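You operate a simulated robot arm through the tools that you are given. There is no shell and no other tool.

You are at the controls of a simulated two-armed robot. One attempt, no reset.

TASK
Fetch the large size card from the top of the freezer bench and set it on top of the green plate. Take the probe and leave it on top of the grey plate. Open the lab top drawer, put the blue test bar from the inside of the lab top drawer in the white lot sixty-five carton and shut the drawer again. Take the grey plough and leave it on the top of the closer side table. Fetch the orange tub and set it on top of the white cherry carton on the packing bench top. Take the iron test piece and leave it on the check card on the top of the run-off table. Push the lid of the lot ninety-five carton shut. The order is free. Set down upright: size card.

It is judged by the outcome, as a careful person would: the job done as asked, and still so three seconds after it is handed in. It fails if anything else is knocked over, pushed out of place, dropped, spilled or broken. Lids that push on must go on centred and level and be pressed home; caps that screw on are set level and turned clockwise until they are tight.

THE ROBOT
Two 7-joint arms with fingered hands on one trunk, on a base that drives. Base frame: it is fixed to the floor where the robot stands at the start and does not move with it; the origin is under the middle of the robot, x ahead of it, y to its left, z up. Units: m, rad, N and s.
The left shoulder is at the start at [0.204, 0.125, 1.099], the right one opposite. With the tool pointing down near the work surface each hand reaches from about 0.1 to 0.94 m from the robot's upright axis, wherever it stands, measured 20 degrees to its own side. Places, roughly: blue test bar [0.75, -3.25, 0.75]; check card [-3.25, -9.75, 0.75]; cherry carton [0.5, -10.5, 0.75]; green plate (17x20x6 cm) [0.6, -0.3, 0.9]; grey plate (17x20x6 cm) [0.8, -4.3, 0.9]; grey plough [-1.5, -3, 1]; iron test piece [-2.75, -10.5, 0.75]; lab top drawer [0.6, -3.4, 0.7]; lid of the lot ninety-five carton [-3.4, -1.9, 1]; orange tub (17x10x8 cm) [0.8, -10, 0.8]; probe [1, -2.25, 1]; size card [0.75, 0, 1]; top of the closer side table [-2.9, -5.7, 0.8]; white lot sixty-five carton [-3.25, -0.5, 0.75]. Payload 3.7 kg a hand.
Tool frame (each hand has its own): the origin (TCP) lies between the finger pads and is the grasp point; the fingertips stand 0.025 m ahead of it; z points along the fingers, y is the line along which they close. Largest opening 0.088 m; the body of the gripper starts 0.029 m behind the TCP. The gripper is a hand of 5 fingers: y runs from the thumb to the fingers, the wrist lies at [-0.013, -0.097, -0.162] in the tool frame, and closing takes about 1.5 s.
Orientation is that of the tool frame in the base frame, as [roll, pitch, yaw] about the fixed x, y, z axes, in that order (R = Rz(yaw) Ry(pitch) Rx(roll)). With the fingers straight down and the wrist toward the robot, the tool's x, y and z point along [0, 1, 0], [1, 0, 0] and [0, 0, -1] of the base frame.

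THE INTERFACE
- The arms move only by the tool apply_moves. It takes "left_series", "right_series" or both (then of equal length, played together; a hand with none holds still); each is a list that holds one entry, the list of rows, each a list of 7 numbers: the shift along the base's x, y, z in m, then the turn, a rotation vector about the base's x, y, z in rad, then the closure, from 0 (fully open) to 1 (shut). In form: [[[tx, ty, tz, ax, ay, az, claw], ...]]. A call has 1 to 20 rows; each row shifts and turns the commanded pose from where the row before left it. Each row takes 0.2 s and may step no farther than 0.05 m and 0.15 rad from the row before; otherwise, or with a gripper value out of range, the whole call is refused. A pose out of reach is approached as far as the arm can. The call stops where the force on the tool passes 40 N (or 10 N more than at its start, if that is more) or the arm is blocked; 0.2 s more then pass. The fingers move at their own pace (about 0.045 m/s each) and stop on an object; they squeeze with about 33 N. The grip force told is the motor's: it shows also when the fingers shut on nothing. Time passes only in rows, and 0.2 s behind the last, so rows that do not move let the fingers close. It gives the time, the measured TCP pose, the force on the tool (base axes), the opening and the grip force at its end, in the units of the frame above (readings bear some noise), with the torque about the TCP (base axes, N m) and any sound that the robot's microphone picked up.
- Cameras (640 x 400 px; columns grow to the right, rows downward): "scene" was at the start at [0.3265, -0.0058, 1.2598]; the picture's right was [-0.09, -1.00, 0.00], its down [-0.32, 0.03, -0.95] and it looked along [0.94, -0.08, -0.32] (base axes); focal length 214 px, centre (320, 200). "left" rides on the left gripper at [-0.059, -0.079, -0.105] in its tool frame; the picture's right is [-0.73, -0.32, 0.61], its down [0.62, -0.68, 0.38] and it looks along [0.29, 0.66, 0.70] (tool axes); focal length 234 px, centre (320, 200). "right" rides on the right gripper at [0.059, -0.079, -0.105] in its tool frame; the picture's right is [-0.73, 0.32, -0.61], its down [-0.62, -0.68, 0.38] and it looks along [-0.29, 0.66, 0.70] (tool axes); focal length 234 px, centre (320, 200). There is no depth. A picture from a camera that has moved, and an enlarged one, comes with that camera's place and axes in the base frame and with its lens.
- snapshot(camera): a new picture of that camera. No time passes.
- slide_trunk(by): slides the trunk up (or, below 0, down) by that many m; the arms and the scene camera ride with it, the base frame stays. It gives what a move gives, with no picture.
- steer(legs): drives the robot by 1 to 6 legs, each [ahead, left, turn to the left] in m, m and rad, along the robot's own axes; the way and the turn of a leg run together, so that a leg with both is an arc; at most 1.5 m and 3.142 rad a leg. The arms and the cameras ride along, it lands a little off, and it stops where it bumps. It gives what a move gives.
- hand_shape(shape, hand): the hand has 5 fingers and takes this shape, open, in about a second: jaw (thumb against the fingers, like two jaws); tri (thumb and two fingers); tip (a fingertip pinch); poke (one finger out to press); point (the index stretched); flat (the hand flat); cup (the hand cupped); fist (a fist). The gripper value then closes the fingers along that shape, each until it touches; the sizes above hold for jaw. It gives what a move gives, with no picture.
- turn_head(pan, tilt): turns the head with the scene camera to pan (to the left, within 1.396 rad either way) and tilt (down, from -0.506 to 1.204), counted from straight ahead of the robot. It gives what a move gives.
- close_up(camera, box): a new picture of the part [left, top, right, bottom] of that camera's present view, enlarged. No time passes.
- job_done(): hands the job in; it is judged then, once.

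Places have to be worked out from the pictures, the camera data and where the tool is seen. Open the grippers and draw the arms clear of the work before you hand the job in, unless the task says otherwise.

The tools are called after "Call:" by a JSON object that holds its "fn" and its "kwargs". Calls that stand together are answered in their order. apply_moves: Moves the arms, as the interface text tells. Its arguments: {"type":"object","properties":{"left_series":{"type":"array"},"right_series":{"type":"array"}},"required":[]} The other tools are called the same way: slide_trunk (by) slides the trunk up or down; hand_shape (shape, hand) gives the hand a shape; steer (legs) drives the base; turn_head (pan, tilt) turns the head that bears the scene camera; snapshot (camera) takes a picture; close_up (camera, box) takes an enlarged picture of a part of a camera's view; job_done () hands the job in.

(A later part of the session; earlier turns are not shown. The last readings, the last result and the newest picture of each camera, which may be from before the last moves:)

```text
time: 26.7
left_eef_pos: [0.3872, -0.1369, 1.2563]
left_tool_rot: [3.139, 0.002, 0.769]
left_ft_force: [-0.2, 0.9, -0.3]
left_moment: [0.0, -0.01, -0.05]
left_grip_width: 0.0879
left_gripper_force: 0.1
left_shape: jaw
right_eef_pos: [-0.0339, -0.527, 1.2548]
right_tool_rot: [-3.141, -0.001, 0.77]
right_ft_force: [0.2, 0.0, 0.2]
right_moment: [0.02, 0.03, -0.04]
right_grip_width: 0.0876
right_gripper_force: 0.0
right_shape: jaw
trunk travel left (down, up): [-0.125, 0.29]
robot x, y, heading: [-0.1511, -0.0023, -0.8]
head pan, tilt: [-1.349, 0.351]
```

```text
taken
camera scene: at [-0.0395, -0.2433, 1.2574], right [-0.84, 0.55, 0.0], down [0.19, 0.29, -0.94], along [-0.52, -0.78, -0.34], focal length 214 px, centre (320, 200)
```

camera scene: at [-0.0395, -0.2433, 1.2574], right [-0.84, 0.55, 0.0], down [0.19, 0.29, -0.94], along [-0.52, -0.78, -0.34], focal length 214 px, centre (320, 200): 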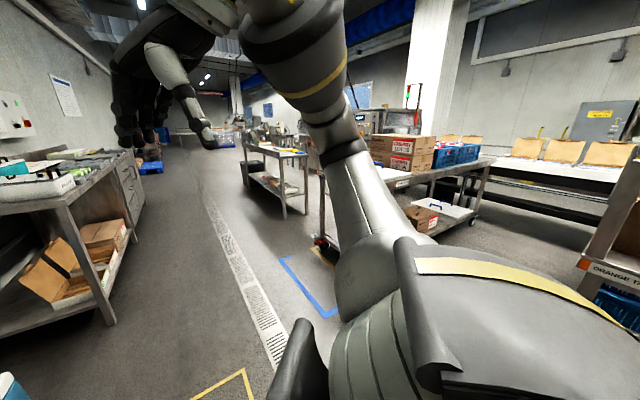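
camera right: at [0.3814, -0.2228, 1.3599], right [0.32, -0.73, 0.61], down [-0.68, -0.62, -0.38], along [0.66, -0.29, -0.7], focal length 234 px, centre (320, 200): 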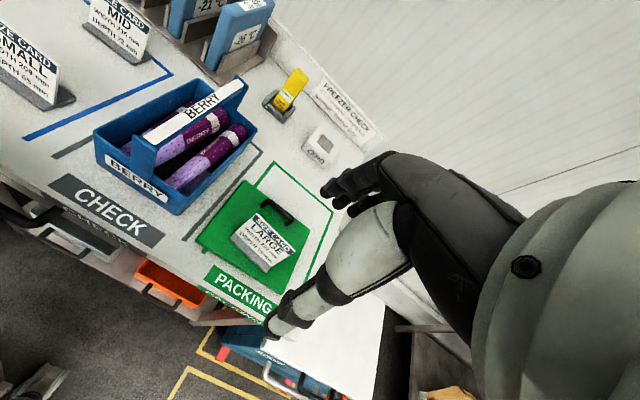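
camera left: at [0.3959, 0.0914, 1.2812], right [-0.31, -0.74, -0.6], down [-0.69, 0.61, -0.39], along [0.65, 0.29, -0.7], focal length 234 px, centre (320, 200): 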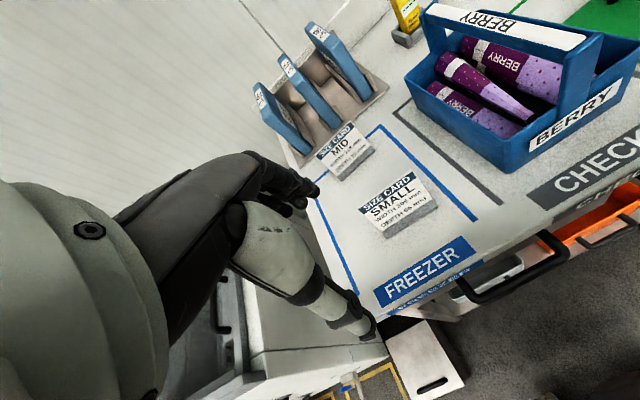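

I can see the tables down the room. I turn further to face −y and look with the head straight, then right.

Call:
{"fn": "steer", "kwargs": {"legs": [[0, 0, -0.77]]}}

Call:
{"fn": "snapshot", "kwargs": {"camera": "scene"}}

Call:
{"fn": "turn_head", "kwargs": {"pan": 0.1, "tilt": 0.2}}

Call:
{"fn": "snapshot", "kwargs": {"camera": "scene"}}

```text
time: 29.2
left_eef_pos: [0.1369, -0.475, 1.2575]
left_tool_rot: [3.139, 0.003, -0.011]
left_ft_force: [0.5, -0.6, 0.2]
left_moment: [-0.01, -0.02, -0.02]
left_grip_width: 0.088
left_gripper_force: 0.0
left_shape: jaw
right_eef_pos: [-0.438, -0.4563, 1.254]
right_tool_rot: [-3.141, 0.001, -0.01]
right_ft_force: [-0.1, 0.4, 0.1]
right_moment: [-0.01, 0.01, 0.04]
right_grip_width: 0.088
right_gripper_force: 0.0
right_shape: jaw
trunk travel left (down, up): [-0.125, 0.29]
robot x, y, heading: [-0.1505, 0.0001, -1.584]
head pan, tilt: [-1.349, 0.351]
```

```text
taken
camera scene: at [-0.244, -0.2502, 1.2574], right [-0.21, 0.98, 0.0], down [0.34, 0.07, -0.94], along [-0.92, -0.2, -0.34], focal length 214 px, centre (320, 200)
```

scene: 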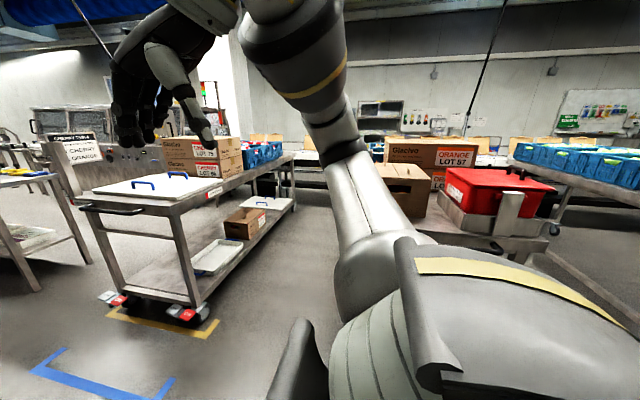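

```text
time: 30.7
left_eef_pos: [0.1363, -0.475, 1.2557]
left_tool_rot: [3.139, 0.003, -0.008]
left_ft_force: [-0.2, 0.5, -0.9]
left_moment: [-0.03, 0.0, -0.01]
left_grip_width: 0.0876
left_gripper_force: 0.0
left_shape: jaw
right_eef_pos: [-0.4383, -0.4577, 1.2543]
right_tool_rot: [3.141, -0.001, -0.013]
right_ft_force: [-0.1, 0.3, 0.2]
right_moment: [0.0, 0.02, 0.01]
right_grip_width: 0.0879
right_gripper_force: 0.1
right_shape: jaw
trunk travel left (down, up): [-0.125, 0.29]
robot x, y, heading: [-0.1458, -0.0002, -1.582]
head pan, tilt: [0.099, 0.201]
```

```text
taken
camera scene: at [-0.1444, -0.3236, 1.2714], right [-1.0, -0.09, 0.0], down [-0.02, 0.2, -0.98], along [0.09, -0.98, -0.2], focal length 214 px, centre (320, 200)
```

scene: 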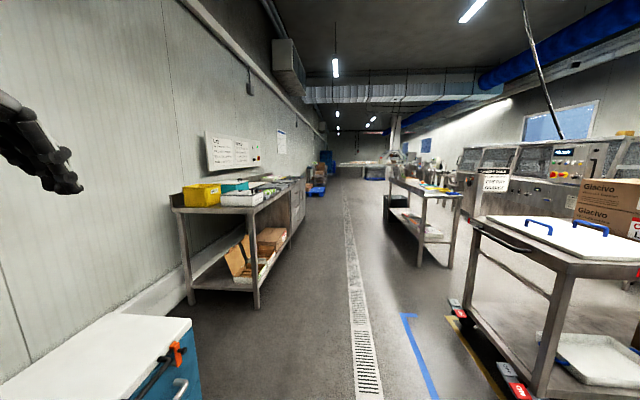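

I zoom in on the wall bench (probe, lab drawer, grey plate) and the centre table.

Call:
{"fn": "close_up", "kwargs": {"camera": "scene", "box": [160, 110, 340, 310]}}

Call:
{"fn": "close_up", "kwargs": {"camera": "scene", "box": [370, 110, 530, 260]}}

```text
2.00 times, centred on (250, 210) of scene
camera zoom: at [-0.1444, -0.3236, 1.2714], right [-1.0, -0.09, 0.0], down [-0.02, 0.2, -0.98], along [0.09, -0.98, -0.2], focal length 429 px, centre (460, 180)
```

zoom: 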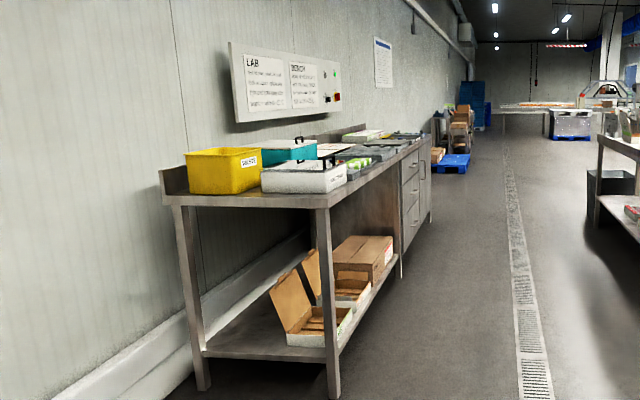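

```text
2.67 times, centred on (450, 185) of scene
camera zoom: at [-0.1444, -0.3236, 1.2714], right [-1.0, -0.09, 0.0], down [-0.02, 0.2, -0.98], along [0.09, -0.98, -0.2], focal length 572 px, centre (-27, 240)
```

zoom: 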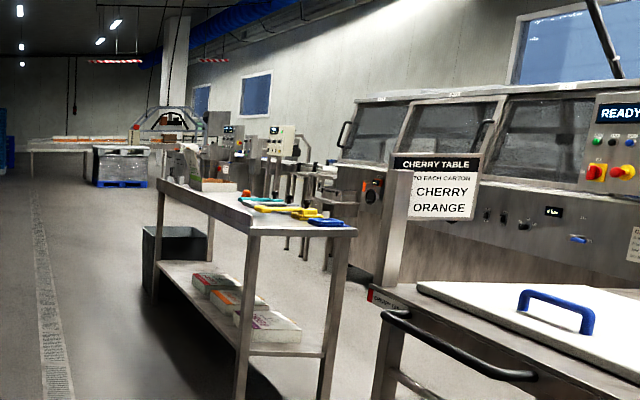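

The wall bench's front edge is at x≈0.5, starting at y≈−1.9, and the aisle at x≈−0.15 is clear. I drive down to y≈−2.35 and turn to face it.

Call:
{"fn": "steer", "kwargs": {"legs": [[1.2, 0, 0], [1.1, 0, 0], [0, 0, 1.583]]}}

Call:
{"fn": "turn_head", "kwargs": {"pan": 0.0, "tilt": 0.45}}

Call:
{"fn": "snapshot", "kwargs": {"camera": "scene"}}

```text
time: 45.8
left_eef_pos: [0.3024, -2.031, 1.256]
left_tool_rot: [3.139, 0.002, 1.529]
left_ft_force: [0.5, 0.4, 0.0]
left_moment: [0.01, 0.03, 0.01]
left_grip_width: 0.0879
left_gripper_force: 0.0
left_shape: jaw
right_eef_pos: [0.2655, -2.6042, 1.2551]
right_tool_rot: [-3.141, -0.001, 1.528]
right_ft_force: [-0.1, -0.9, 0.2]
right_moment: [0.0, 0.03, -0.01]
right_grip_width: 0.0878
right_gripper_force: 0.1
right_shape: jaw
trunk travel left (down, up): [-0.125, 0.29]
robot x, y, heading: [-0.1811, -2.304, -0.047]
head pan, tilt: [0.099, 0.201]
```

```text
time: 46.6
left_eef_pos: [0.302, -2.0315, 1.2567]
left_tool_rot: [3.14, 0.001, 1.529]
left_ft_force: [0.3, -0.4, -0.4]
left_moment: [0.0, 0.03, -0.01]
left_grip_width: 0.0879
left_gripper_force: 0.1
left_shape: jaw
right_eef_pos: [0.2659, -2.6056, 1.2543]
right_tool_rot: [-3.14, 0.0, 1.527]
right_ft_force: [-0.4, -0.4, 0.2]
right_moment: [-0.04, 0.03, 0.0]
right_grip_width: 0.0878
right_gripper_force: 0.1
right_shape: jaw
trunk travel left (down, up): [-0.125, 0.29]
robot x, y, heading: [-0.1861, -2.3058, -0.041]
head pan, tilt: [0.0, 0.45]
```

```text
taken
camera scene: at [0.1429, -2.3149, 1.2483], right [-0.04, -1.0, 0.0], down [-0.43, 0.02, -0.9], along [0.9, -0.04, -0.43], focal length 214 px, centre (320, 200)
```

scene: 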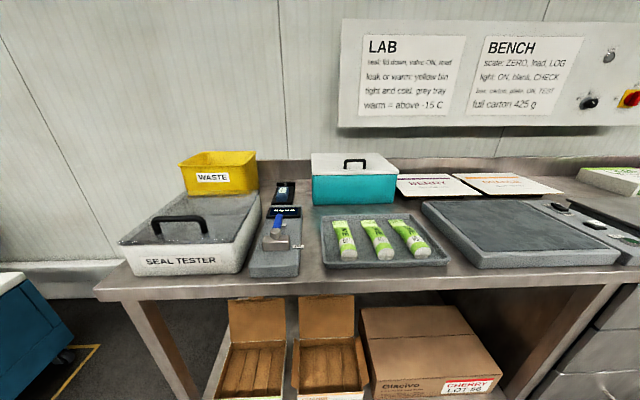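

I look closely at the bench centre where the probe should be.

Call:
{"fn": "close_up", "kwargs": {"camera": "scene", "box": [220, 160, 340, 290]}}

Call:
{"fn": "close_up", "kwargs": {"camera": "scene", "box": [310, 140, 640, 300]}}

```text
3.08 times, centred on (280, 225) of scene
camera zoom: at [0.1429, -2.3149, 1.2483], right [-0.04, -1.0, 0.0], down [-0.43, 0.02, -0.9], along [0.9, -0.04, -0.43], focal length 660 px, centre (443, 123)
```

zoom: 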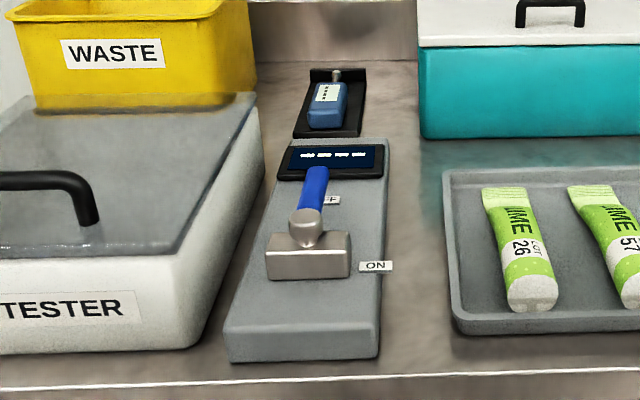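

```text
1.94 times, centred on (475, 220) of scene
camera zoom: at [0.1429, -2.3149, 1.2483], right [-0.04, -1.0, 0.0], down [-0.43, 0.02, -0.9], along [0.9, -0.04, -0.43], focal length 416 px, centre (19, 161)
```

zoom: 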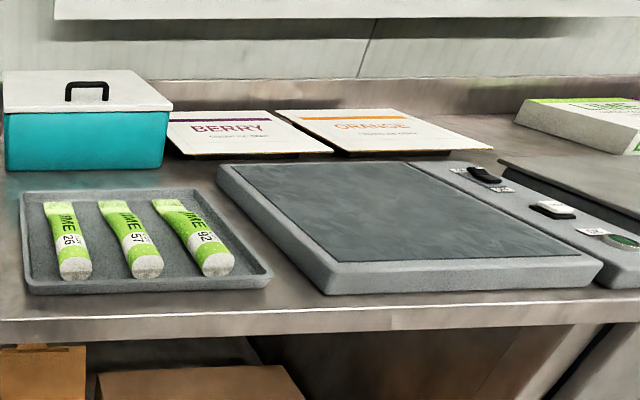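

The small blue device in the black cradle behind the seal tester is likely the probe (the blue lever in front is the tester's valve). I move closer so the left hand can reach it.

Call:
{"fn": "steer", "kwargs": {"legs": [[0.19, -0.12, 0.043]]}}

Call:
{"fn": "turn_head", "kwargs": {"pan": 0.25, "tilt": 0.45}}

Call:
{"fn": "snapshot", "kwargs": {"camera": "scene"}}

Call:
{"fn": "snapshot", "kwargs": {"camera": "left"}}

```text
time: 48.3
left_eef_pos: [0.4763, -2.135, 1.2577]
left_tool_rot: [3.14, 0.002, 1.579]
left_ft_force: [0.1, -0.3, 0.1]
left_moment: [-0.01, -0.01, -0.02]
left_grip_width: 0.0879
left_gripper_force: 0.2
left_shape: jaw
right_eef_pos: [0.4679, -2.7098, 1.2548]
right_tool_rot: [3.141, 0.0, 1.578]
right_ft_force: [0.3, 0.0, -0.5]
right_moment: [0.01, -0.04, 0.02]
right_grip_width: 0.0877
right_gripper_force: 0.1
right_shape: jaw
trunk travel left (down, up): [-0.125, 0.29]
robot x, y, heading: [0.0047, -2.4285, 0.005]
head pan, tilt: [0.0, 0.45]
```

```text
time: 49.1
left_eef_pos: [0.4764, -2.134, 1.2575]
left_tool_rot: [3.14, 0.002, 1.577]
left_ft_force: [-0.4, -0.1, -0.3]
left_moment: [-0.01, 0.0, 0.01]
left_grip_width: 0.0878
left_gripper_force: 0.0
left_shape: jaw
right_eef_pos: [0.4676, -2.7088, 1.2555]
right_tool_rot: [3.142, -0.001, 1.578]
right_ft_force: [0.5, 0.6, 0.1]
right_moment: [0.02, 0.01, -0.01]
right_grip_width: 0.0877
right_gripper_force: 0.0
right_shape: jaw
trunk travel left (down, up): [-0.125, 0.29]
robot x, y, heading: [0.0068, -2.4282, 0.01]
head pan, tilt: [0.25, 0.45]
```

```text
taken
camera scene: at [0.3284, -2.403, 1.2483], right [0.25, -0.97, 0.0], down [-0.42, -0.11, -0.9], along [0.87, 0.23, -0.44], focal length 214 px, centre (320, 200)
```

scene: 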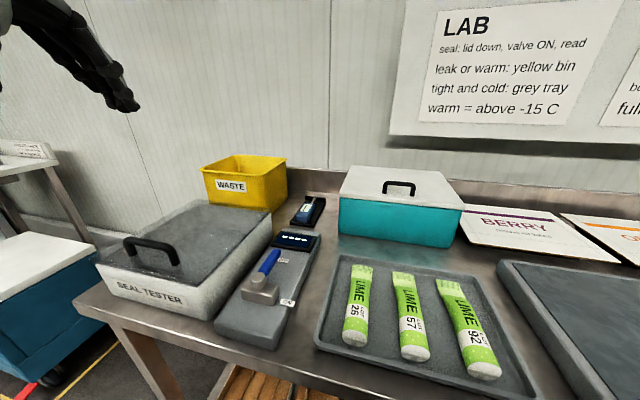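

```text
taken
camera left: at [0.3976, -2.1939, 1.3613], right [-0.32, -0.73, -0.61], down [-0.68, 0.62, -0.39], along [0.66, 0.29, -0.7], focal length 234 px, centre (320, 200)
```

left: 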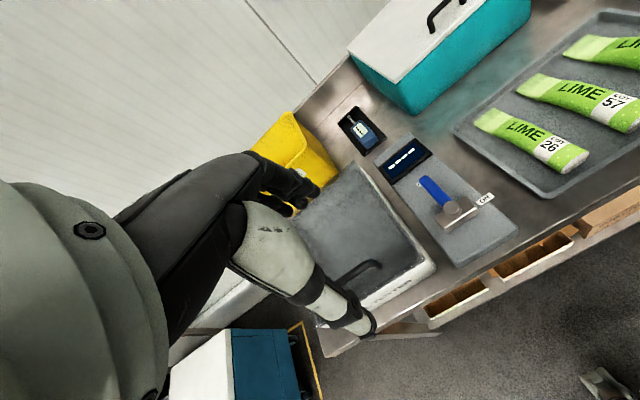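

Zooming in on the cradle from both cameras to measure the probe.

Call:
{"fn": "close_up", "kwargs": {"camera": "scene", "box": [270, 180, 350, 240]}}

Call:
{"fn": "close_up", "kwargs": {"camera": "left", "box": [320, 90, 400, 170]}}

```text
6.67 times, centred on (310, 210) of scene
camera zoom: at [0.3284, -2.403, 1.2483], right [0.25, -0.97, 0.0], down [-0.42, -0.11, -0.9], along [0.87, 0.23, -0.44], focal length 1430 px, centre (387, 133)
```

zoom: 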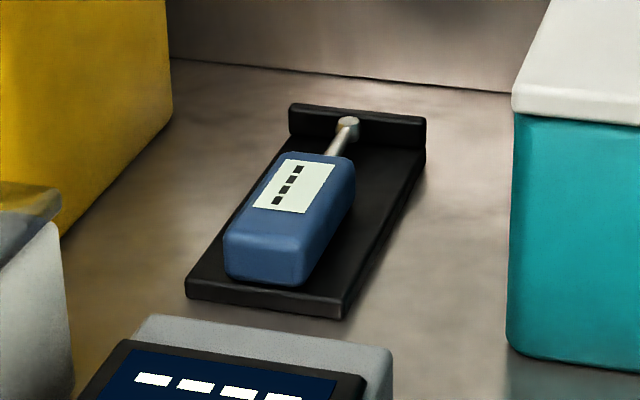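

```text
5.00 times, centred on (360, 130) of left
camera zoom: at [0.3976, -2.1939, 1.3613], right [-0.32, -0.73, -0.61], down [-0.68, 0.62, -0.39], along [0.66, 0.29, -0.7], focal length 1171 px, centre (120, 550)
```

zoom: 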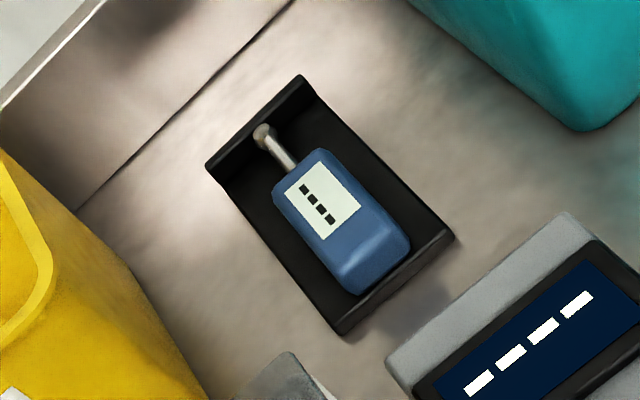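

The probe is a blue box about 8.4 × 4 cm lying along x, with its top centre at (0.889, −2.208, 0.927) by triangulation. I bring the left hand above it, turned so that the fingers close across y.

Call:
{"fn": "apply_moves", "kwargs": {"left_series": [[[0.034, -0.006, -0.01, 0, 0, -0.131, 0], [0.034, -0.006, -0.01, 0, 0, -0.131, 0], [0.034, -0.006, -0.01, 0, 0, -0.131, 0], [0.034, -0.006, -0.01, 0, 0, -0.131, 0], [0.034, -0.006, -0.01, 0, 0, -0.131, 0], [0.034, -0.006, -0.01, 0, 0, -0.131, 0], [0.034, -0.006, -0.01, 0, 0, -0.131, 0], [0.034, -0.006, -0.01, 0, 0, -0.131, 0], [0.034, -0.006, -0.01, 0, 0, -0.131, 0], [0.034, -0.006, -0.01, 0, 0, -0.131, 0], [0.034, -0.006, -0.01, 0, 0, -0.131, 0], [0.034, -0.008, -0.01, 0, 0, -0.131, 0], [0, 0, 0, 0, 0, 0, 0]]]}}

Call:
{"fn": "snapshot", "kwargs": {"camera": "left"}}

Call:
{"fn": "snapshot", "kwargs": {"camera": "scene"}}

```text
time: 51.9
left_eef_pos: [0.8051, -2.2034, 1.1297]
left_tool_rot: [3.141, 0.001, 0.093]
left_ft_force: [-0.2, -0.2, -0.7]
left_moment: [0.02, -0.01, -0.02]
left_grip_width: 0.088
left_gripper_force: 0.2
left_shape: jaw
left hand out of reach, approached as far as the arm can: row 10, 11, 12
right_eef_pos: [0.4666, -2.7082, 1.2558]
right_tool_rot: [3.14, -0.001, 1.576]
right_ft_force: [-0.3, 0.7, 0.3]
right_moment: [-0.03, 0.03, 0.01]
right_grip_width: 0.0879
right_gripper_force: 0.0
right_shape: jaw
trunk travel left (down, up): [-0.125, 0.29]
robot x, y, heading: [0.001, -2.4312, 0.008]
head pan, tilt: [0.25, 0.45]
```

```text
taken
camera left: at [0.7394, -2.1305, 1.2331], right [-0.75, 0.25, -0.61], down [0.56, 0.74, -0.38], along [0.35, -0.63, -0.7], focal length 234 px, centre (320, 200)
```

left: 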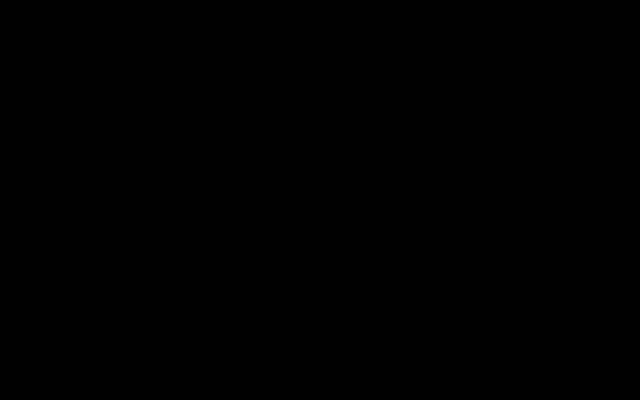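

```text
taken
camera scene: at [0.328, -2.4024, 1.2485], right [0.25, -0.97, 0.0], down [-0.42, -0.11, -0.9], along [0.87, 0.23, -0.44], focal length 214 px, centre (320, 200)
```

scene: 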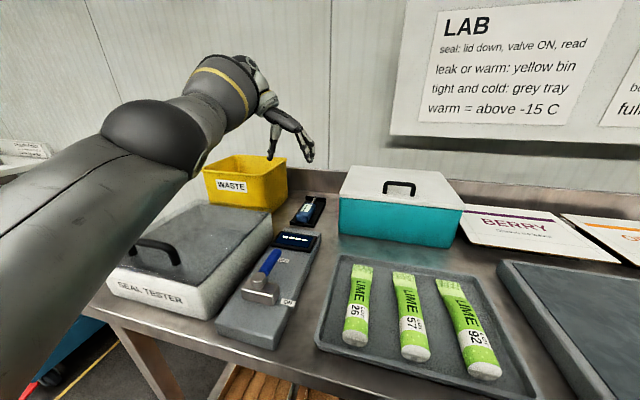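

The arm ran out of reach (0.805), and the left camera is covered in this pose. I raise slightly, shift the robot left and a little ahead, and will tilt the fingers forward so the wrist stays closer.

Call:
{"fn": "apply_moves", "kwargs": {"left_series": [[[-0.04, 0, 0.03, 0, 0, 0, 0], [0, 0, 0.02, 0, 0, 0, 0], [0, 0, 0, 0, 0, 0, 0]]]}}

Call:
{"fn": "steer", "kwargs": {"legs": [[0.03, 0.1, 0]]}}

```text
time: 52.7
left_eef_pos: [0.7649, -2.2048, 1.1744]
left_tool_rot: [-3.141, 0.003, 0.093]
left_ft_force: [0.6, -0.4, 0.2]
left_moment: [-0.01, -0.01, 0.0]
left_grip_width: 0.0877
left_gripper_force: 0.0
left_shape: jaw
right_eef_pos: [0.4685, -2.7091, 1.2544]
right_tool_rot: [-3.14, -0.001, 1.578]
right_ft_force: [0.4, -0.3, 0.3]
right_moment: [-0.05, -0.02, -0.01]
right_grip_width: 0.0876
right_gripper_force: 0.2
right_shape: jaw
trunk travel left (down, up): [-0.125, 0.29]
robot x, y, heading: [0.007, -2.4311, 0.009]
head pan, tilt: [0.25, 0.45]
```

```text
time: 54.2
left_eef_pos: [0.7951, -2.1055, 1.1758]
left_tool_rot: [-3.141, 0.002, 0.093]
left_ft_force: [-1.1, -0.1, -0.1]
left_moment: [0.0, 0.0, -0.02]
left_grip_width: 0.0876
left_gripper_force: 0.0
left_shape: jaw
right_eef_pos: [0.4972, -2.6093, 1.2558]
right_tool_rot: [3.141, 0.001, 1.577]
right_ft_force: [-0.4, 0.4, 0.2]
right_moment: [0.0, 0.01, 0.0]
right_grip_width: 0.0877
right_gripper_force: 0.0
right_shape: jaw
trunk travel left (down, up): [-0.125, 0.29]
robot x, y, heading: [0.0345, -2.3321, 0.009]
head pan, tilt: [0.25, 0.45]
```

Now I tilt the fingers forward 0.5 rad and move above the probe.

Call:
{"fn": "apply_moves", "kwargs": {"left_series": [[[0.01, -0.02, -0.02, 0, 0, -0.093, 0], [0.01, -0.02, -0.02, 0, -0.125, 0, 0], [0.01, -0.02, -0.02, 0, -0.125, 0, 0], [0.01, -0.02, -0.02, 0, -0.125, 0, 0], [0.01, -0.02, -0.02, 0, -0.125, 0, 0], [0.01, -0.003, 0, 0, 0, 0, 0], [0, 0, 0, 0, 0, 0, 0]]]}}

Call:
{"fn": "turn_head", "kwargs": {"pan": 0.2, "tilt": 0.45}}

Call:
{"fn": "snapshot", "kwargs": {"camera": "left"}}

Call:
{"fn": "close_up", "kwargs": {"camera": "scene", "box": [220, 100, 420, 260]}}

```text
time: 56.0
left_eef_pos: [0.8428, -2.1936, 1.1565]
left_tool_rot: [-3.137, -0.623, 0.022]
left_ft_force: [1.0, 0.1, 0.2]
left_moment: [0.0, -0.04, 0.0]
left_grip_width: 0.088
left_gripper_force: 0.1
left_shape: jaw
right_eef_pos: [0.4868, -2.6082, 1.2604]
right_tool_rot: [3.129, -0.002, 1.581]
right_ft_force: [-0.1, -0.3, -1.2]
right_moment: [0.01, 0.04, 0.04]
right_grip_width: 0.088
right_gripper_force: 0.0
right_shape: jaw
trunk travel left (down, up): [-0.125, 0.29]
robot x, y, heading: [0.0347, -2.3298, 0.006]
head pan, tilt: [0.25, 0.45]
stopped in row 7 (left hand): the arm was blocked; the commanded pose is now the measured one
```

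```text
time: 56.6
left_eef_pos: [0.8428, -2.1941, 1.1571]
left_tool_rot: [-3.137, -0.624, 0.016]
left_ft_force: [-0.2, 0.8, 0.3]
left_moment: [-0.04, 0.02, 0.02]
left_grip_width: 0.0879
left_gripper_force: 0.0
left_shape: jaw
right_eef_pos: [0.4851, -2.6071, 1.2629]
right_tool_rot: [3.127, 0.001, 1.58]
right_ft_force: [0.4, 0.3, 0.8]
right_moment: [-0.02, 0.0, 0.01]
right_grip_width: 0.0876
right_gripper_force: 0.0
right_shape: jaw
trunk travel left (down, up): [-0.125, 0.29]
robot x, y, heading: [0.0388, -2.3307, 0.01]
head pan, tilt: [0.201, 0.45]
```

```text
taken
camera left: at [0.7319, -2.1176, 1.2071], right [-0.24, 0.32, -0.92], down [0.72, 0.7, 0.06], along [0.65, -0.64, -0.4], focal length 234 px, centre (320, 200)
```

left: 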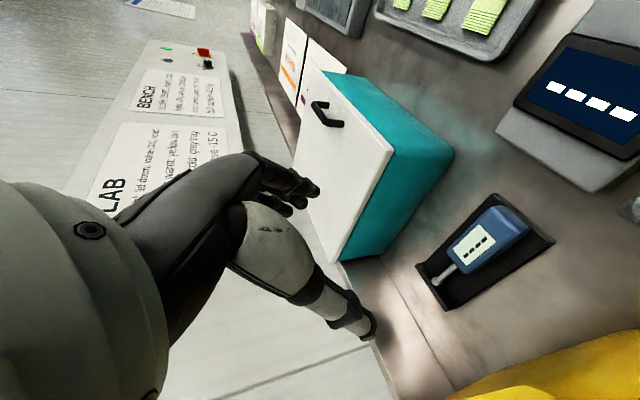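

```text
2.50 times, centred on (320, 180) of scene
camera zoom: at [0.3458, -2.3059, 1.2526], right [0.21, -0.98, 0.0], down [-0.42, -0.09, -0.9], along [0.89, 0.19, -0.43], focal length 536 px, centre (320, 250)
```

zoom: 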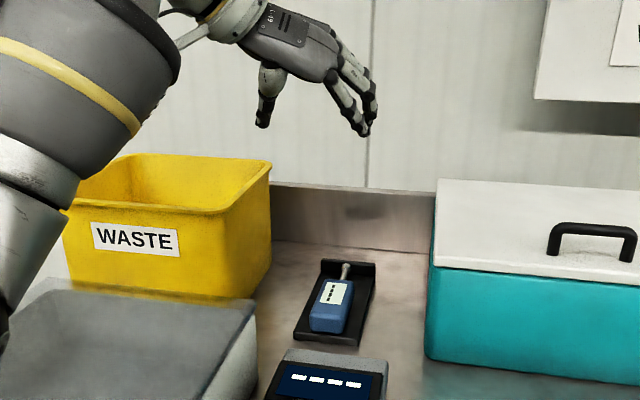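

The arm reported being blocked; the forearm may be touching the bin or seal tester. I look at the full scene.

Call:
{"fn": "turn_head", "kwargs": {"pan": 0.5, "tilt": 0.45}}

Call:
{"fn": "snapshot", "kwargs": {"camera": "scene"}}

```text
time: 57.4
left_eef_pos: [0.8432, -2.1947, 1.1563]
left_tool_rot: [-3.138, -0.626, 0.017]
left_ft_force: [0.3, -0.6, -0.2]
left_moment: [-0.01, 0.01, -0.04]
left_grip_width: 0.088
left_gripper_force: 0.0
left_shape: jaw
right_eef_pos: [0.4847, -2.6084, 1.2613]
right_tool_rot: [3.127, 0.0, 1.58]
right_ft_force: [0.7, 0.1, -0.1]
right_moment: [-0.01, -0.02, 0.02]
right_grip_width: 0.0877
right_gripper_force: 0.0
right_shape: jaw
trunk travel left (down, up): [-0.125, 0.29]
robot x, y, heading: [0.0331, -2.3305, 0.014]
head pan, tilt: [0.499, 0.45]
```

```text
taken
camera scene: at [0.3361, -2.2811, 1.2526], right [0.49, -0.87, 0.01], down [-0.37, -0.21, -0.9], along [0.79, 0.44, -0.43], focal length 214 px, centre (320, 200)
```

scene: 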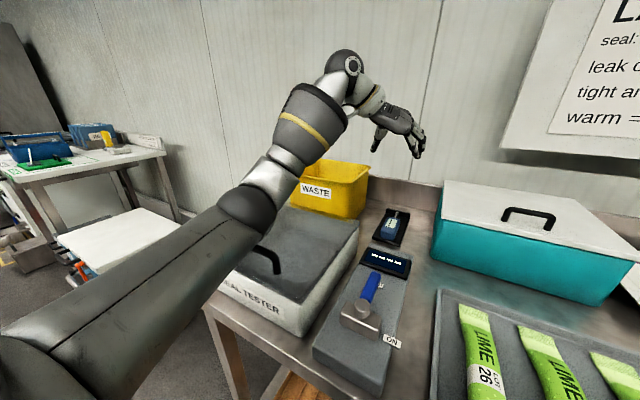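

The left elbow is resting on the seal tester's handle. Nothing is displaced. I raise the trunk to lift the elbow clear.

Call:
{"fn": "slide_trunk", "kwargs": {"by": 0.18}}

Call:
{"fn": "snapshot", "kwargs": {"camera": "scene"}}

```text
time: 59.4
left_eef_pos: [0.7772, -2.1986, 1.4522]
left_tool_rot: [-3.14, -0.79, 0.013]
left_ft_force: [-0.5, -0.9, -0.1]
left_moment: [0.01, -0.02, -0.02]
left_grip_width: 0.0877
left_gripper_force: 0.0
left_shape: jaw
right_eef_pos: [0.4991, -2.6092, 1.4341]
right_tool_rot: [-3.14, 0.001, 1.578]
right_ft_force: [-0.2, 0.3, 0.1]
right_moment: [-0.01, 0.0, 0.0]
right_grip_width: 0.0877
right_gripper_force: 0.2
right_shape: jaw
trunk travel left (down, up): [-0.305, 0.11]
robot x, y, heading: [0.0373, -2.3265, 0.009]
head pan, tilt: [0.499, 0.45]
```

```text
taken
camera scene: at [0.1781, -2.2828, 1.4425], right [0.49, -0.87, 0.0], down [-0.38, -0.21, -0.9], along [0.79, 0.44, -0.44], focal length 214 px, centre (320, 200)
```

scene: 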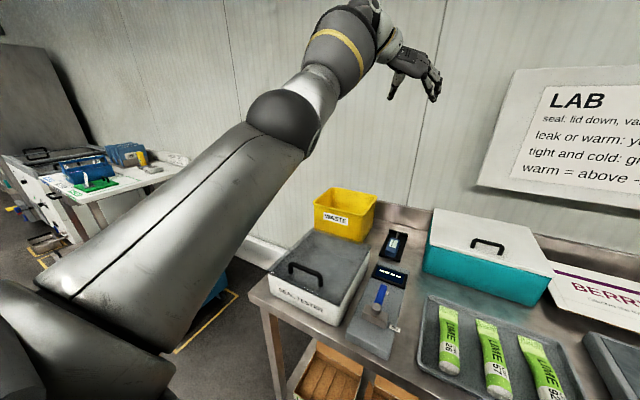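

Raising the trunk also leans the shoulders back, so it costs reach. Instead I shift the robot to the right so the left elbow passes over the low valve plate, pull the hand back first, and lower the trunk again.

Call:
{"fn": "apply_moves", "kwargs": {"left_series": [[[-0.04, 0, 0, 0, 0.0, 0, 0], [-0.04, 0, 0, 0, 0.0, 0, 0], [-0.04, 0, 0, 0, 0.0, 0, 0], [0, 0, 0, 0, 0, 0, 0]]]}}

Call:
{"fn": "steer", "kwargs": {"legs": [[0, -0.13, 0]]}}

Call:
{"fn": "slide_trunk", "kwargs": {"by": -0.18}}

Call:
{"fn": "snapshot", "kwargs": {"camera": "scene"}}

```text
time: 60.4
left_eef_pos: [0.6574, -2.2025, 1.4532]
left_tool_rot: [-3.139, -0.789, 0.015]
left_ft_force: [1.2, -0.4, 1.0]
left_moment: [0.01, -0.01, 0.02]
left_grip_width: 0.0879
left_gripper_force: 0.1
left_shape: jaw
right_eef_pos: [0.4988, -2.6092, 1.4356]
right_tool_rot: [-3.141, 0.0, 1.58]
right_ft_force: [0.3, 0.3, 0.2]
right_moment: [0.0, -0.02, -0.04]
right_grip_width: 0.0876
right_gripper_force: 0.0
right_shape: jaw
trunk travel left (down, up): [-0.305, 0.11]
robot x, y, heading: [0.0349, -2.3315, 0.009]
head pan, tilt: [0.499, 0.45]
```

```text
time: 62.2
left_eef_pos: [0.6581, -2.3281, 1.4529]
left_tool_rot: [-3.139, -0.791, 0.012]
left_ft_force: [0.3, -0.5, -0.8]
left_moment: [0.01, -0.01, -0.02]
left_grip_width: 0.088
left_gripper_force: 0.1
left_shape: jaw
right_eef_pos: [0.4979, -2.7343, 1.4345]
right_tool_rot: [-3.141, -0.001, 1.579]
right_ft_force: [1.0, -1.3, 0.0]
right_moment: [0.01, -0.01, 0.02]
right_grip_width: 0.0876
right_gripper_force: 0.1
right_shape: jaw
trunk travel left (down, up): [-0.305, 0.11]
robot x, y, heading: [0.0363, -2.4575, 0.014]
head pan, tilt: [0.499, 0.45]
```

```text
time: 64.2
left_eef_pos: [0.6569, -2.3273, 1.2734]
left_tool_rot: [-3.14, -0.791, 0.014]
left_ft_force: [-1.0, 0.7, -0.2]
left_moment: [0.0, 0.03, 0.04]
left_grip_width: 0.0881
left_gripper_force: 0.0
left_shape: jaw
right_eef_pos: [0.4965, -2.7347, 1.257]
right_tool_rot: [3.139, 0.0, 1.577]
right_ft_force: [0.4, 0.5, -0.2]
right_moment: [-0.01, 0.02, -0.01]
right_grip_width: 0.0877
right_gripper_force: 0.0
right_shape: jaw
trunk travel left (down, up): [-0.125, 0.29]
robot x, y, heading: [0.034, -2.4579, 0.006]
head pan, tilt: [0.499, 0.45]
```

```text
taken
camera scene: at [0.3486, -2.4073, 1.2488], right [0.49, -0.87, 0.0], down [-0.38, -0.21, -0.9], along [0.79, 0.44, -0.43], focal length 214 px, centre (320, 200)
```

scene: 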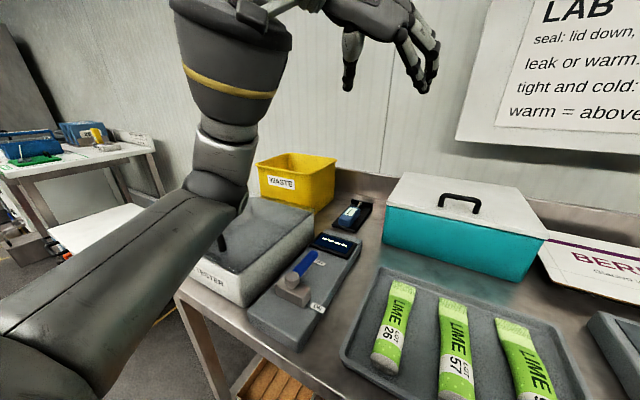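

The elbow is now over the valve side rather than the tester. I advance toward a point above the probe in small steps.

Call:
{"fn": "apply_moves", "kwargs": {"left_series": [[[0.03, 0.017, -0.01, 0, 0.04, 0, 0], [0.03, 0.017, -0.015, 0, 0.04, 0, 0], [0.03, 0.017, -0.02, 0, 0.04, 0, 0], [0.03, 0.017, -0.02, 0, 0.04, 0, 0], [0.03, 0.017, -0.025, 0, 0.0, 0, 0], [0.02, 0.017, -0.025, 0, 0.0, 0, 0], [0.01, 0.017, -0.025, 0, 0.0, 0, 0], [0, 0, 0, 0, 0, 0, 0]]]}}

Call:
{"fn": "snapshot", "kwargs": {"camera": "scene"}}

Call:
{"fn": "snapshot", "kwargs": {"camera": "left"}}

```text
time: 66.0
left_eef_pos: [0.8351, -2.2081, 1.1339]
left_tool_rot: [-3.139, -0.633, 0.012]
left_ft_force: [1.2, 0.3, -0.8]
left_moment: [0.02, 0.0, -0.01]
left_grip_width: 0.0882
left_gripper_force: 0.0
left_shape: jaw
right_eef_pos: [0.4986, -2.7348, 1.2547]
right_tool_rot: [3.142, 0.0, 1.579]
right_ft_force: [-0.2, 0.4, 0.3]
right_moment: [-0.04, -0.01, 0.0]
right_grip_width: 0.0875
right_gripper_force: 0.1
right_shape: jaw
trunk travel left (down, up): [-0.125, 0.29]
robot x, y, heading: [0.0378, -2.4586, 0.005]
head pan, tilt: [0.499, 0.45]
```

```text
taken
camera scene: at [0.3499, -2.4073, 1.2482], right [0.49, -0.87, 0.0], down [-0.38, -0.21, -0.9], along [0.79, 0.44, -0.44], focal length 214 px, centre (320, 200)
```

scene: 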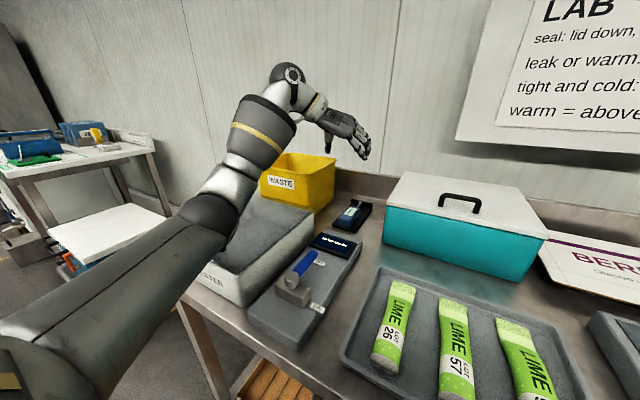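

```text
taken
camera left: at [0.7254, -2.1311, 1.1836], right [-0.23, 0.32, -0.92], down [0.72, 0.69, 0.06], along [0.65, -0.65, -0.39], focal length 234 px, centre (320, 200)
```

left: 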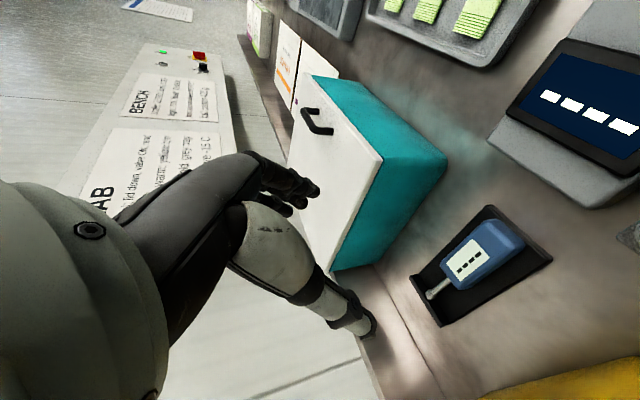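

Moving fine so far. I continue down toward the probe, watching for any blocking.

Call:
{"fn": "apply_moves", "kwargs": {"left_series": [[[0.01, 0, -0.025, 0, 0.03, 0, 0], [0.01, 0, -0.025, 0, 0.03, 0, 0], [0.01, 0, -0.025, 0, 0.03, 0, 0], [0.01, 0, -0.025, 0, 0.03, 0, 0], [0.0, 0, -0.01, 0, 0.0, 0, 0], [0, 0, 0, 0, 0, 0, 0]]]}}

Call:
{"fn": "snapshot", "kwargs": {"camera": "scene"}}

Call:
{"fn": "snapshot", "kwargs": {"camera": "left"}}

```text
time: 67.6
left_eef_pos: [0.8724, -2.2033, 1.0518]
left_tool_rot: [-3.132, -0.552, 0.021]
left_ft_force: [0.5, 0.5, -0.3]
left_moment: [0.0, 0.01, -0.02]
left_grip_width: 0.0878
left_gripper_force: 0.2
left_shape: jaw
right_eef_pos: [0.4909, -2.7352, 1.2556]
right_tool_rot: [3.137, -0.005, 1.582]
right_ft_force: [0.5, 1.1, -0.5]
right_moment: [-0.01, 0.04, -0.01]
right_grip_width: 0.0878
right_gripper_force: 0.0
right_shape: jaw
trunk travel left (down, up): [-0.125, 0.29]
robot x, y, heading: [0.0388, -2.4571, 0.011]
head pan, tilt: [0.499, 0.45]
stopped in row 6 (left hand): the arm was blocked; the commanded pose is now the measured one
```

```text
taken
camera scene: at [0.3426, -2.4087, 1.2499], right [0.49, -0.87, 0.0], down [-0.37, -0.21, -0.9], along [0.79, 0.44, -0.43], focal length 214 px, centre (320, 200)
```

scene: 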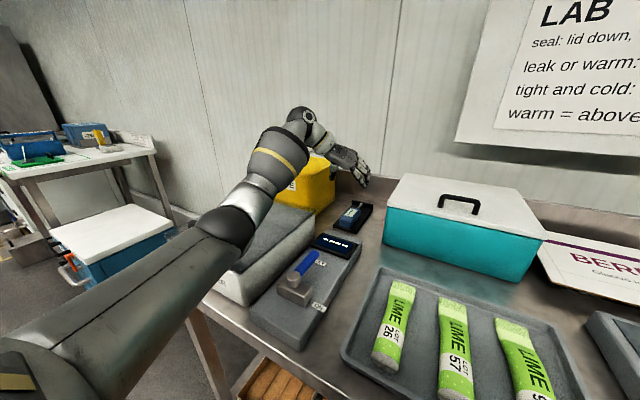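

```text
taken
camera left: at [0.7651, -2.1268, 1.1103], right [-0.31, 0.32, -0.89], down [0.71, 0.7, 0.01], along [0.63, -0.64, -0.45], focal length 234 px, centre (320, 200)
```

left: 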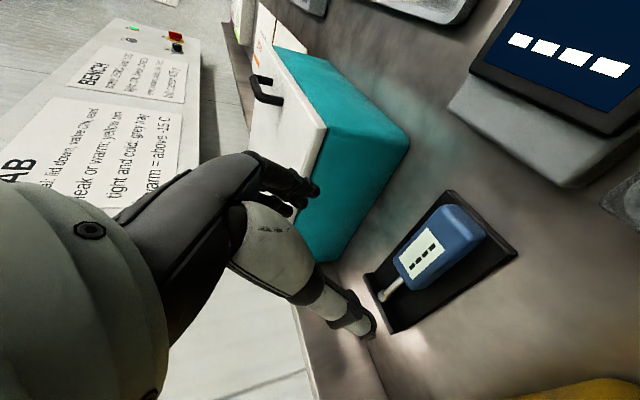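

Blocked again: the left elbow meets the tester. I withdraw the left arm up and back to neutral and will use the right arm instead, whose elbow passes over the low lime tray.

Call:
{"fn": "apply_moves", "kwargs": {"left_series": [[[0, 0, 0.04, 0, 0, 0, 0], [-0.01, 0, 0.04, 0, 0, 0, 0], [-0.02, 0, 0.04, 0, 0, 0, 0], [-0.03, 0, 0.03, 0, 0.14, 0, 0], [-0.03, 0, 0.03, 0, 0.14, 0, 0], [-0.03, 0, 0.02, 0, 0.14, 0, 0], [-0.03, 0, 0, 0, 0.13, 0, 0], [-0.03, 0.005, 0, 0, 0, 0.14, 0], [-0.03, 0.005, 0, 0, 0, 0.14, 0], [-0.03, 0.005, 0, 0, 0, 0.14, 0], [-0.03, 0.005, 0, 0, 0, 0.14, 0], [-0.03, 0.005, 0, 0, 0, 0.14, 0], [-0.03, 0.005, 0, 0, 0, 0.14, 0], [-0.02, 0.005, 0, 0, 0, 0.14, 0], [-0.02, 0.005, 0, 0, 0, 0.14, 0], [-0.01, 0.005, 0, 0, 0, 0.14, 0], [0, 0.005, 0, 0, 0, 0.14, 0], [0, 0.005, 0, 0, 0, 0.14, 0], [0, 0, 0, 0, 0, 0, 0]]]}}

Call:
{"fn": "snapshot", "kwargs": {"camera": "scene"}}

```text
time: 71.6
left_eef_pos: [0.4967, -2.149, 1.2382]
left_tool_rot: [-3.126, 0.016, 1.555]
left_ft_force: [0.7, 0.1, 0.7]
left_moment: [-0.01, -0.03, 0.0]
left_grip_width: 0.0878
left_gripper_force: 0.0
left_shape: jaw
right_eef_pos: [0.5, -2.7338, 1.2543]
right_tool_rot: [3.141, 0.0, 1.579]
right_ft_force: [0.1, 0.5, 0.5]
right_moment: [0.01, 0.01, -0.02]
right_grip_width: 0.0877
right_gripper_force: 0.1
right_shape: jaw
trunk travel left (down, up): [-0.125, 0.29]
robot x, y, heading: [0.0366, -2.4566, 0.008]
head pan, tilt: [0.499, 0.45]
```

```text
taken
camera scene: at [0.3507, -2.4066, 1.2481], right [0.49, -0.87, 0.0], down [-0.38, -0.21, -0.9], along [0.79, 0.44, -0.44], focal length 214 px, centre (320, 200)
```

scene: 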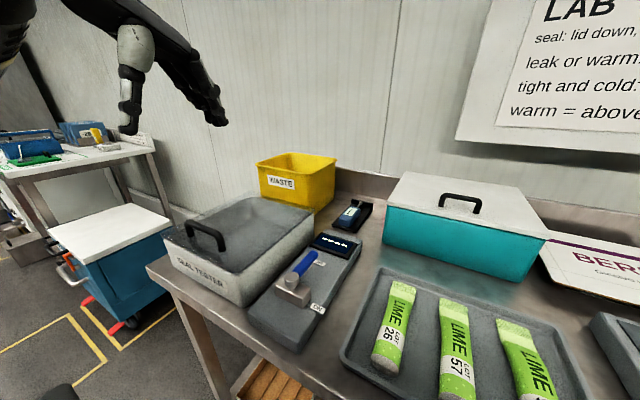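

All bench items appear unmoved. I shift the robot left to y≈−2.18 so the right arm lines up with the probe.

Call:
{"fn": "steer", "kwargs": {"legs": [[0, 0.28, 0]]}}

Call:
{"fn": "turn_head", "kwargs": {"pan": 0.0, "tilt": 0.5}}

Call:
{"fn": "snapshot", "kwargs": {"camera": "scene"}}

Call:
{"fn": "snapshot", "kwargs": {"camera": "right"}}

```text
time: 74.7
left_eef_pos: [0.4943, -1.8636, 1.2383]
left_tool_rot: [-3.126, 0.014, 1.554]
left_ft_force: [0.3, 0.2, 0.1]
left_moment: [-0.03, -0.03, 0.01]
left_grip_width: 0.0881
left_gripper_force: 0.1
left_shape: jaw
right_eef_pos: [0.4976, -2.4486, 1.2556]
right_tool_rot: [-3.141, 0.0, 1.583]
right_ft_force: [0.1, -0.7, 0.4]
right_moment: [-0.03, -0.02, 0.01]
right_grip_width: 0.0878
right_gripper_force: 0.0
right_shape: jaw
trunk travel left (down, up): [-0.125, 0.29]
robot x, y, heading: [0.033, -2.1722, 0.011]
head pan, tilt: [0.499, 0.45]
```

```text
time: 75.6
left_eef_pos: [0.494, -1.8636, 1.2392]
left_tool_rot: [-3.125, 0.016, 1.554]
left_ft_force: [-0.2, 1.2, 0.3]
left_moment: [-0.01, 0.01, 0.02]
left_grip_width: 0.088
left_gripper_force: 0.2
left_shape: jaw
right_eef_pos: [0.4985, -2.4479, 1.256]
right_tool_rot: [-3.142, 0.0, 1.582]
right_ft_force: [-0.5, -0.1, -0.4]
right_moment: [-0.03, -0.03, 0.02]
right_grip_width: 0.0877
right_gripper_force: 0.0
right_shape: jaw
trunk travel left (down, up): [-0.125, 0.29]
robot x, y, heading: [0.0376, -2.1718, 0.009]
head pan, tilt: [0.0, 0.499]
```

```text
taken
camera scene: at [0.3582, -2.1653, 1.2438], right [0.01, -1.0, 0.0], down [-0.48, -0.01, -0.88], along [0.88, 0.01, -0.48], focal length 214 px, centre (320, 200)
```

scene: 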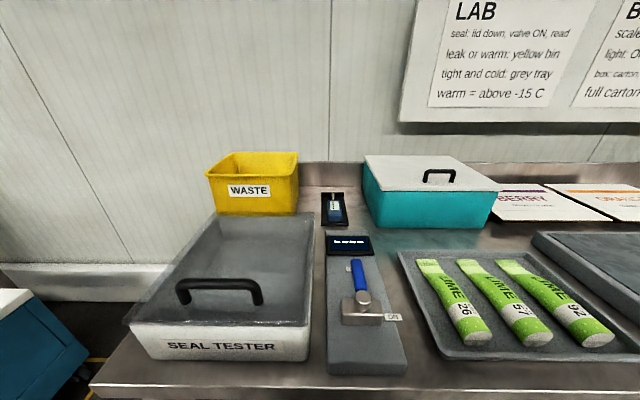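

```text
taken
camera right: at [0.4175, -2.39, 1.36], right [0.33, -0.72, 0.61], down [-0.67, -0.63, -0.38], along [0.66, -0.28, -0.7], focal length 234 px, centre (320, 200)
```

right: 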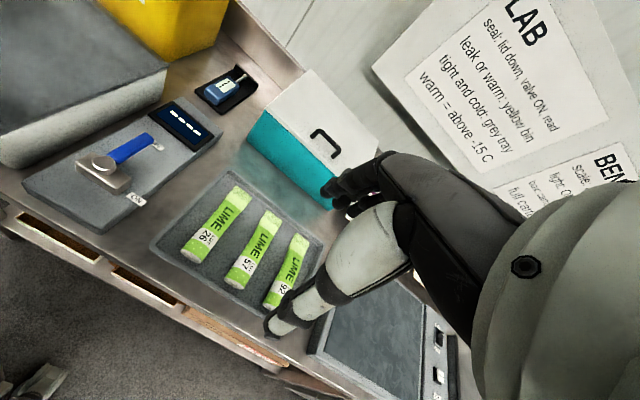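

I bring the right hand above the probe with the wrist on its right side and a slight forward tilt.

Call:
{"fn": "apply_moves", "kwargs": {"right_series": [[[0.02, 0.02, 0.0, 0, 0, 0.142, 0], [0.03, 0.02, 0.0, 0, 0, 0.142, 0], [0.03, 0.02, 0.0, 0, 0, 0.142, 0], [0.03, 0.02, -0.01, 0, 0, 0.142, 0], [0.03, 0.02, -0.01, 0, 0, 0.142, 0], [0.03, 0.02, -0.015, 0, 0, 0.142, 0], [0.03, 0.02, -0.015, 0, 0, 0.142, 0], [0.03, 0.02, -0.015, 0, 0, 0.142, 0], [0.03, 0.02, -0.015, 0, 0, 0.142, 0], [0.03, 0.02, -0.015, 0, 0, 0.142, 0], [0.03, 0.02, -0.015, -0.0174, -0.1157, 0, 0], [0.03, 0.02, -0.02, -0.0174, -0.1157, 0, 0], [0.02, 0, -0.02, -0.0174, -0.1157, 0, 0], [0, 0, 0, 0, 0, 0, 0]]]}}

Call:
{"fn": "snapshot", "kwargs": {"camera": "scene"}}

Call:
{"fn": "snapshot", "kwargs": {"camera": "right"}}

```text
time: 78.6
left_eef_pos: [0.4951, -1.8644, 1.2382]
left_tool_rot: [-3.127, 0.016, 1.557]
left_ft_force: [-0.4, -0.3, -0.5]
left_moment: [0.03, 0.0, 0.03]
left_grip_width: 0.0881
left_gripper_force: 0.1
left_shape: jaw
right_eef_pos: [0.6955, -2.291, 1.1916]
right_tool_rot: [3.074, 0.16, 2.428]
right_ft_force: [-0.6, 0.6, 0.3]
right_moment: [-0.01, 0.01, -0.04]
right_grip_width: 0.0878
right_gripper_force: 0.0
right_shape: jaw
right hand out of reach, approached as far as the arm can: row 7, 8, 9, 10, 11, 12, 13
trunk travel left (down, up): [-0.125, 0.29]
robot x, y, heading: [0.0306, -2.1686, 0.014]
head pan, tilt: [0.0, 0.499]
```

```text
taken
camera scene: at [0.3586, -2.1654, 1.2436], right [0.01, -1.0, 0.0], down [-0.48, -0.01, -0.88], along [0.88, 0.01, -0.48], focal length 214 px, centre (320, 200)
```

scene: 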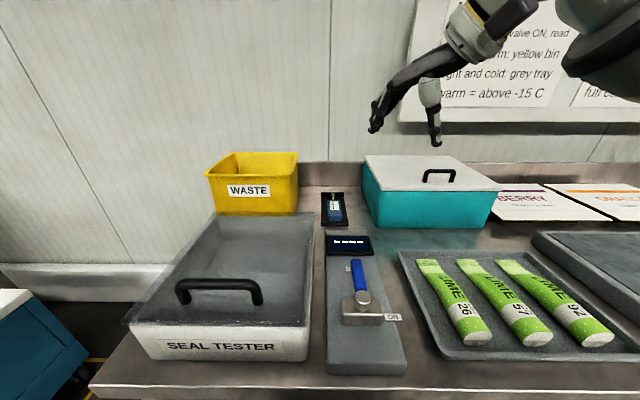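

```text
taken
camera right: at [0.583, -2.3062, 1.2799], right [0.65, -0.19, 0.73], down [0.09, -0.94, -0.33], along [0.75, 0.28, -0.6], focal length 234 px, centre (320, 200)
```

right: 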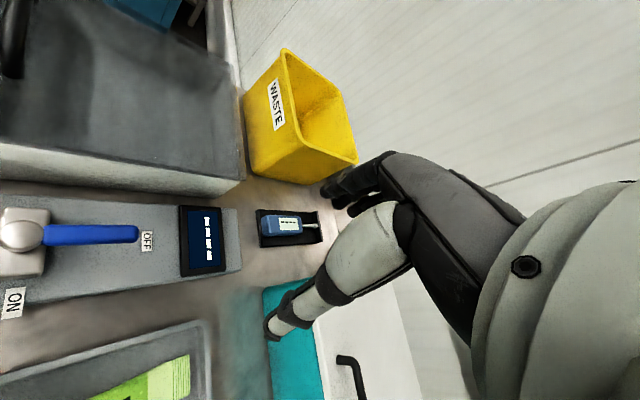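

The wrist runs out of range this close to the body's centre line. I move the robot further left (mirroring the geometry that worked for the left arm) and continue.

Call:
{"fn": "steer", "kwargs": {"legs": [[0, 0.18, 0]]}}

Call:
{"fn": "apply_moves", "kwargs": {"right_series": [[[0.0, 0.0, 0.0, 0, 0, 0, 0]]]}}

```text
time: 80.8
left_eef_pos: [0.491, -1.6855, 1.2375]
left_tool_rot: [-3.127, 0.015, 1.558]
left_ft_force: [-0.5, -0.7, 0.0]
left_moment: [0.0, 0.0, -0.01]
left_grip_width: 0.0879
left_gripper_force: 0.0
left_shape: jaw
right_eef_pos: [0.6936, -2.112, 1.1926]
right_tool_rot: [3.076, 0.158, 2.432]
right_ft_force: [0.3, 0.7, 0.0]
right_moment: [-0.01, -0.02, 0.0]
right_grip_width: 0.0878
right_gripper_force: 0.1
right_shape: jaw
trunk travel left (down, up): [-0.125, 0.29]
robot x, y, heading: [0.0299, -1.9962, 0.011]
head pan, tilt: [0.0, 0.499]
```

```text
time: 81.2
left_eef_pos: [0.4908, -1.6861, 1.2391]
left_tool_rot: [-3.125, 0.015, 1.559]
left_ft_force: [-0.1, 0.4, -0.2]
left_moment: [-0.03, 0.03, 0.03]
left_grip_width: 0.0881
left_gripper_force: 0.1
left_shape: jaw
right_eef_pos: [0.6936, -2.1121, 1.1922]
right_tool_rot: [3.073, 0.158, 2.431]
right_ft_force: [-0.4, 0.6, 0.3]
right_moment: [0.0, 0.01, 0.0]
right_grip_width: 0.088
right_gripper_force: 0.0
right_shape: jaw
trunk travel left (down, up): [-0.125, 0.29]
robot x, y, heading: [0.0318, -1.9949, 0.012]
head pan, tilt: [0.0, 0.499]
```

I continue the approach with the remaining yaw and tilt.

Call:
{"fn": "apply_moves", "kwargs": {"right_series": [[[0.0, -0.024, 0, 0, 0, 0.1375, 0], [0.02, -0.024, 0, 0, 0, 0.1375, 0], [0.02, -0.024, -0.01, -0.045, -0.089, -0.011, 0], [0.02, -0.024, -0.01, -0.045, -0.089, -0.011, 0], [0.02, 0, -0.02, 0, 0, 0.1375, 0], [0.02, 0, -0.02, 0, 0, 0.1375, 0], [0.02, 0, -0.02, 0, 0, 0, 0], [0.02, 0, -0.02, 0, 0, 0, 0], [0.02, 0, -0.02, 0, 0, 0, 0], [0, 0, 0, 0, 0, 0, 0]]]}}

Call:
{"fn": "snapshot", "kwargs": {"camera": "scene"}}

Call:
{"fn": "snapshot", "kwargs": {"camera": "right"}}

```text
time: 83.4
left_eef_pos: [0.491, -1.6861, 1.238]
left_tool_rot: [-3.127, 0.015, 1.558]
left_ft_force: [-0.3, -0.3, 0.1]
left_moment: [-0.02, 0.0, 0.02]
left_grip_width: 0.0881
left_gripper_force: 0.1
left_shape: jaw
right_eef_pos: [0.6839, -2.118, 1.1789]
right_tool_rot: [3.068, 0.143, 2.46]
right_ft_force: [-0.8, 1.1, -0.1]
right_moment: [0.0, 0.0, 0.02]
right_grip_width: 0.0879
right_gripper_force: 0.0
right_shape: jaw
right hand out of reach, approached as far as the arm can: row 1, 2, 3, 4, 5, 6, 7, 8, 9
trunk travel left (down, up): [-0.125, 0.29]
robot x, y, heading: [0.0327, -1.9907, 0.017]
head pan, tilt: [0.0, 0.499]
```

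```text
taken
camera scene: at [0.356, -1.9884, 1.2438], right [0.01, -1.0, 0.0], down [-0.48, -0.01, -0.88], along [0.88, 0.01, -0.48], focal length 214 px, centre (320, 200)
```

scene: 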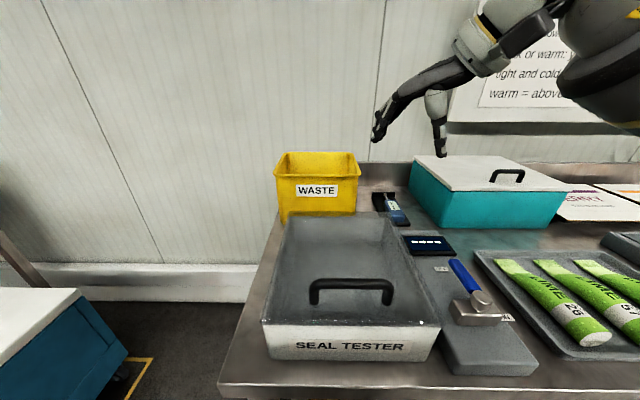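

```text
taken
camera right: at [0.5732, -2.1395, 1.2675], right [0.66, -0.18, 0.73], down [0.12, -0.93, -0.34], along [0.74, 0.31, -0.6], focal length 234 px, centre (320, 200)
```

right: 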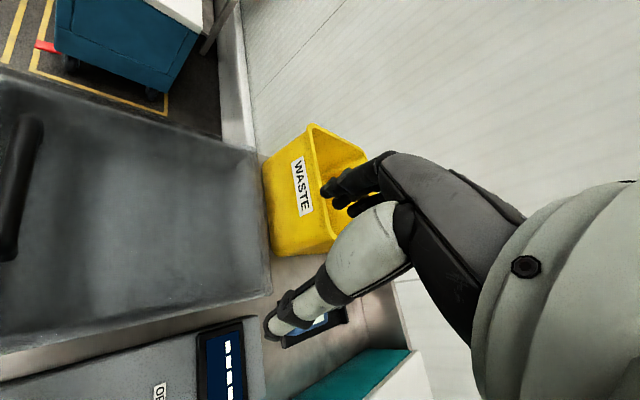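

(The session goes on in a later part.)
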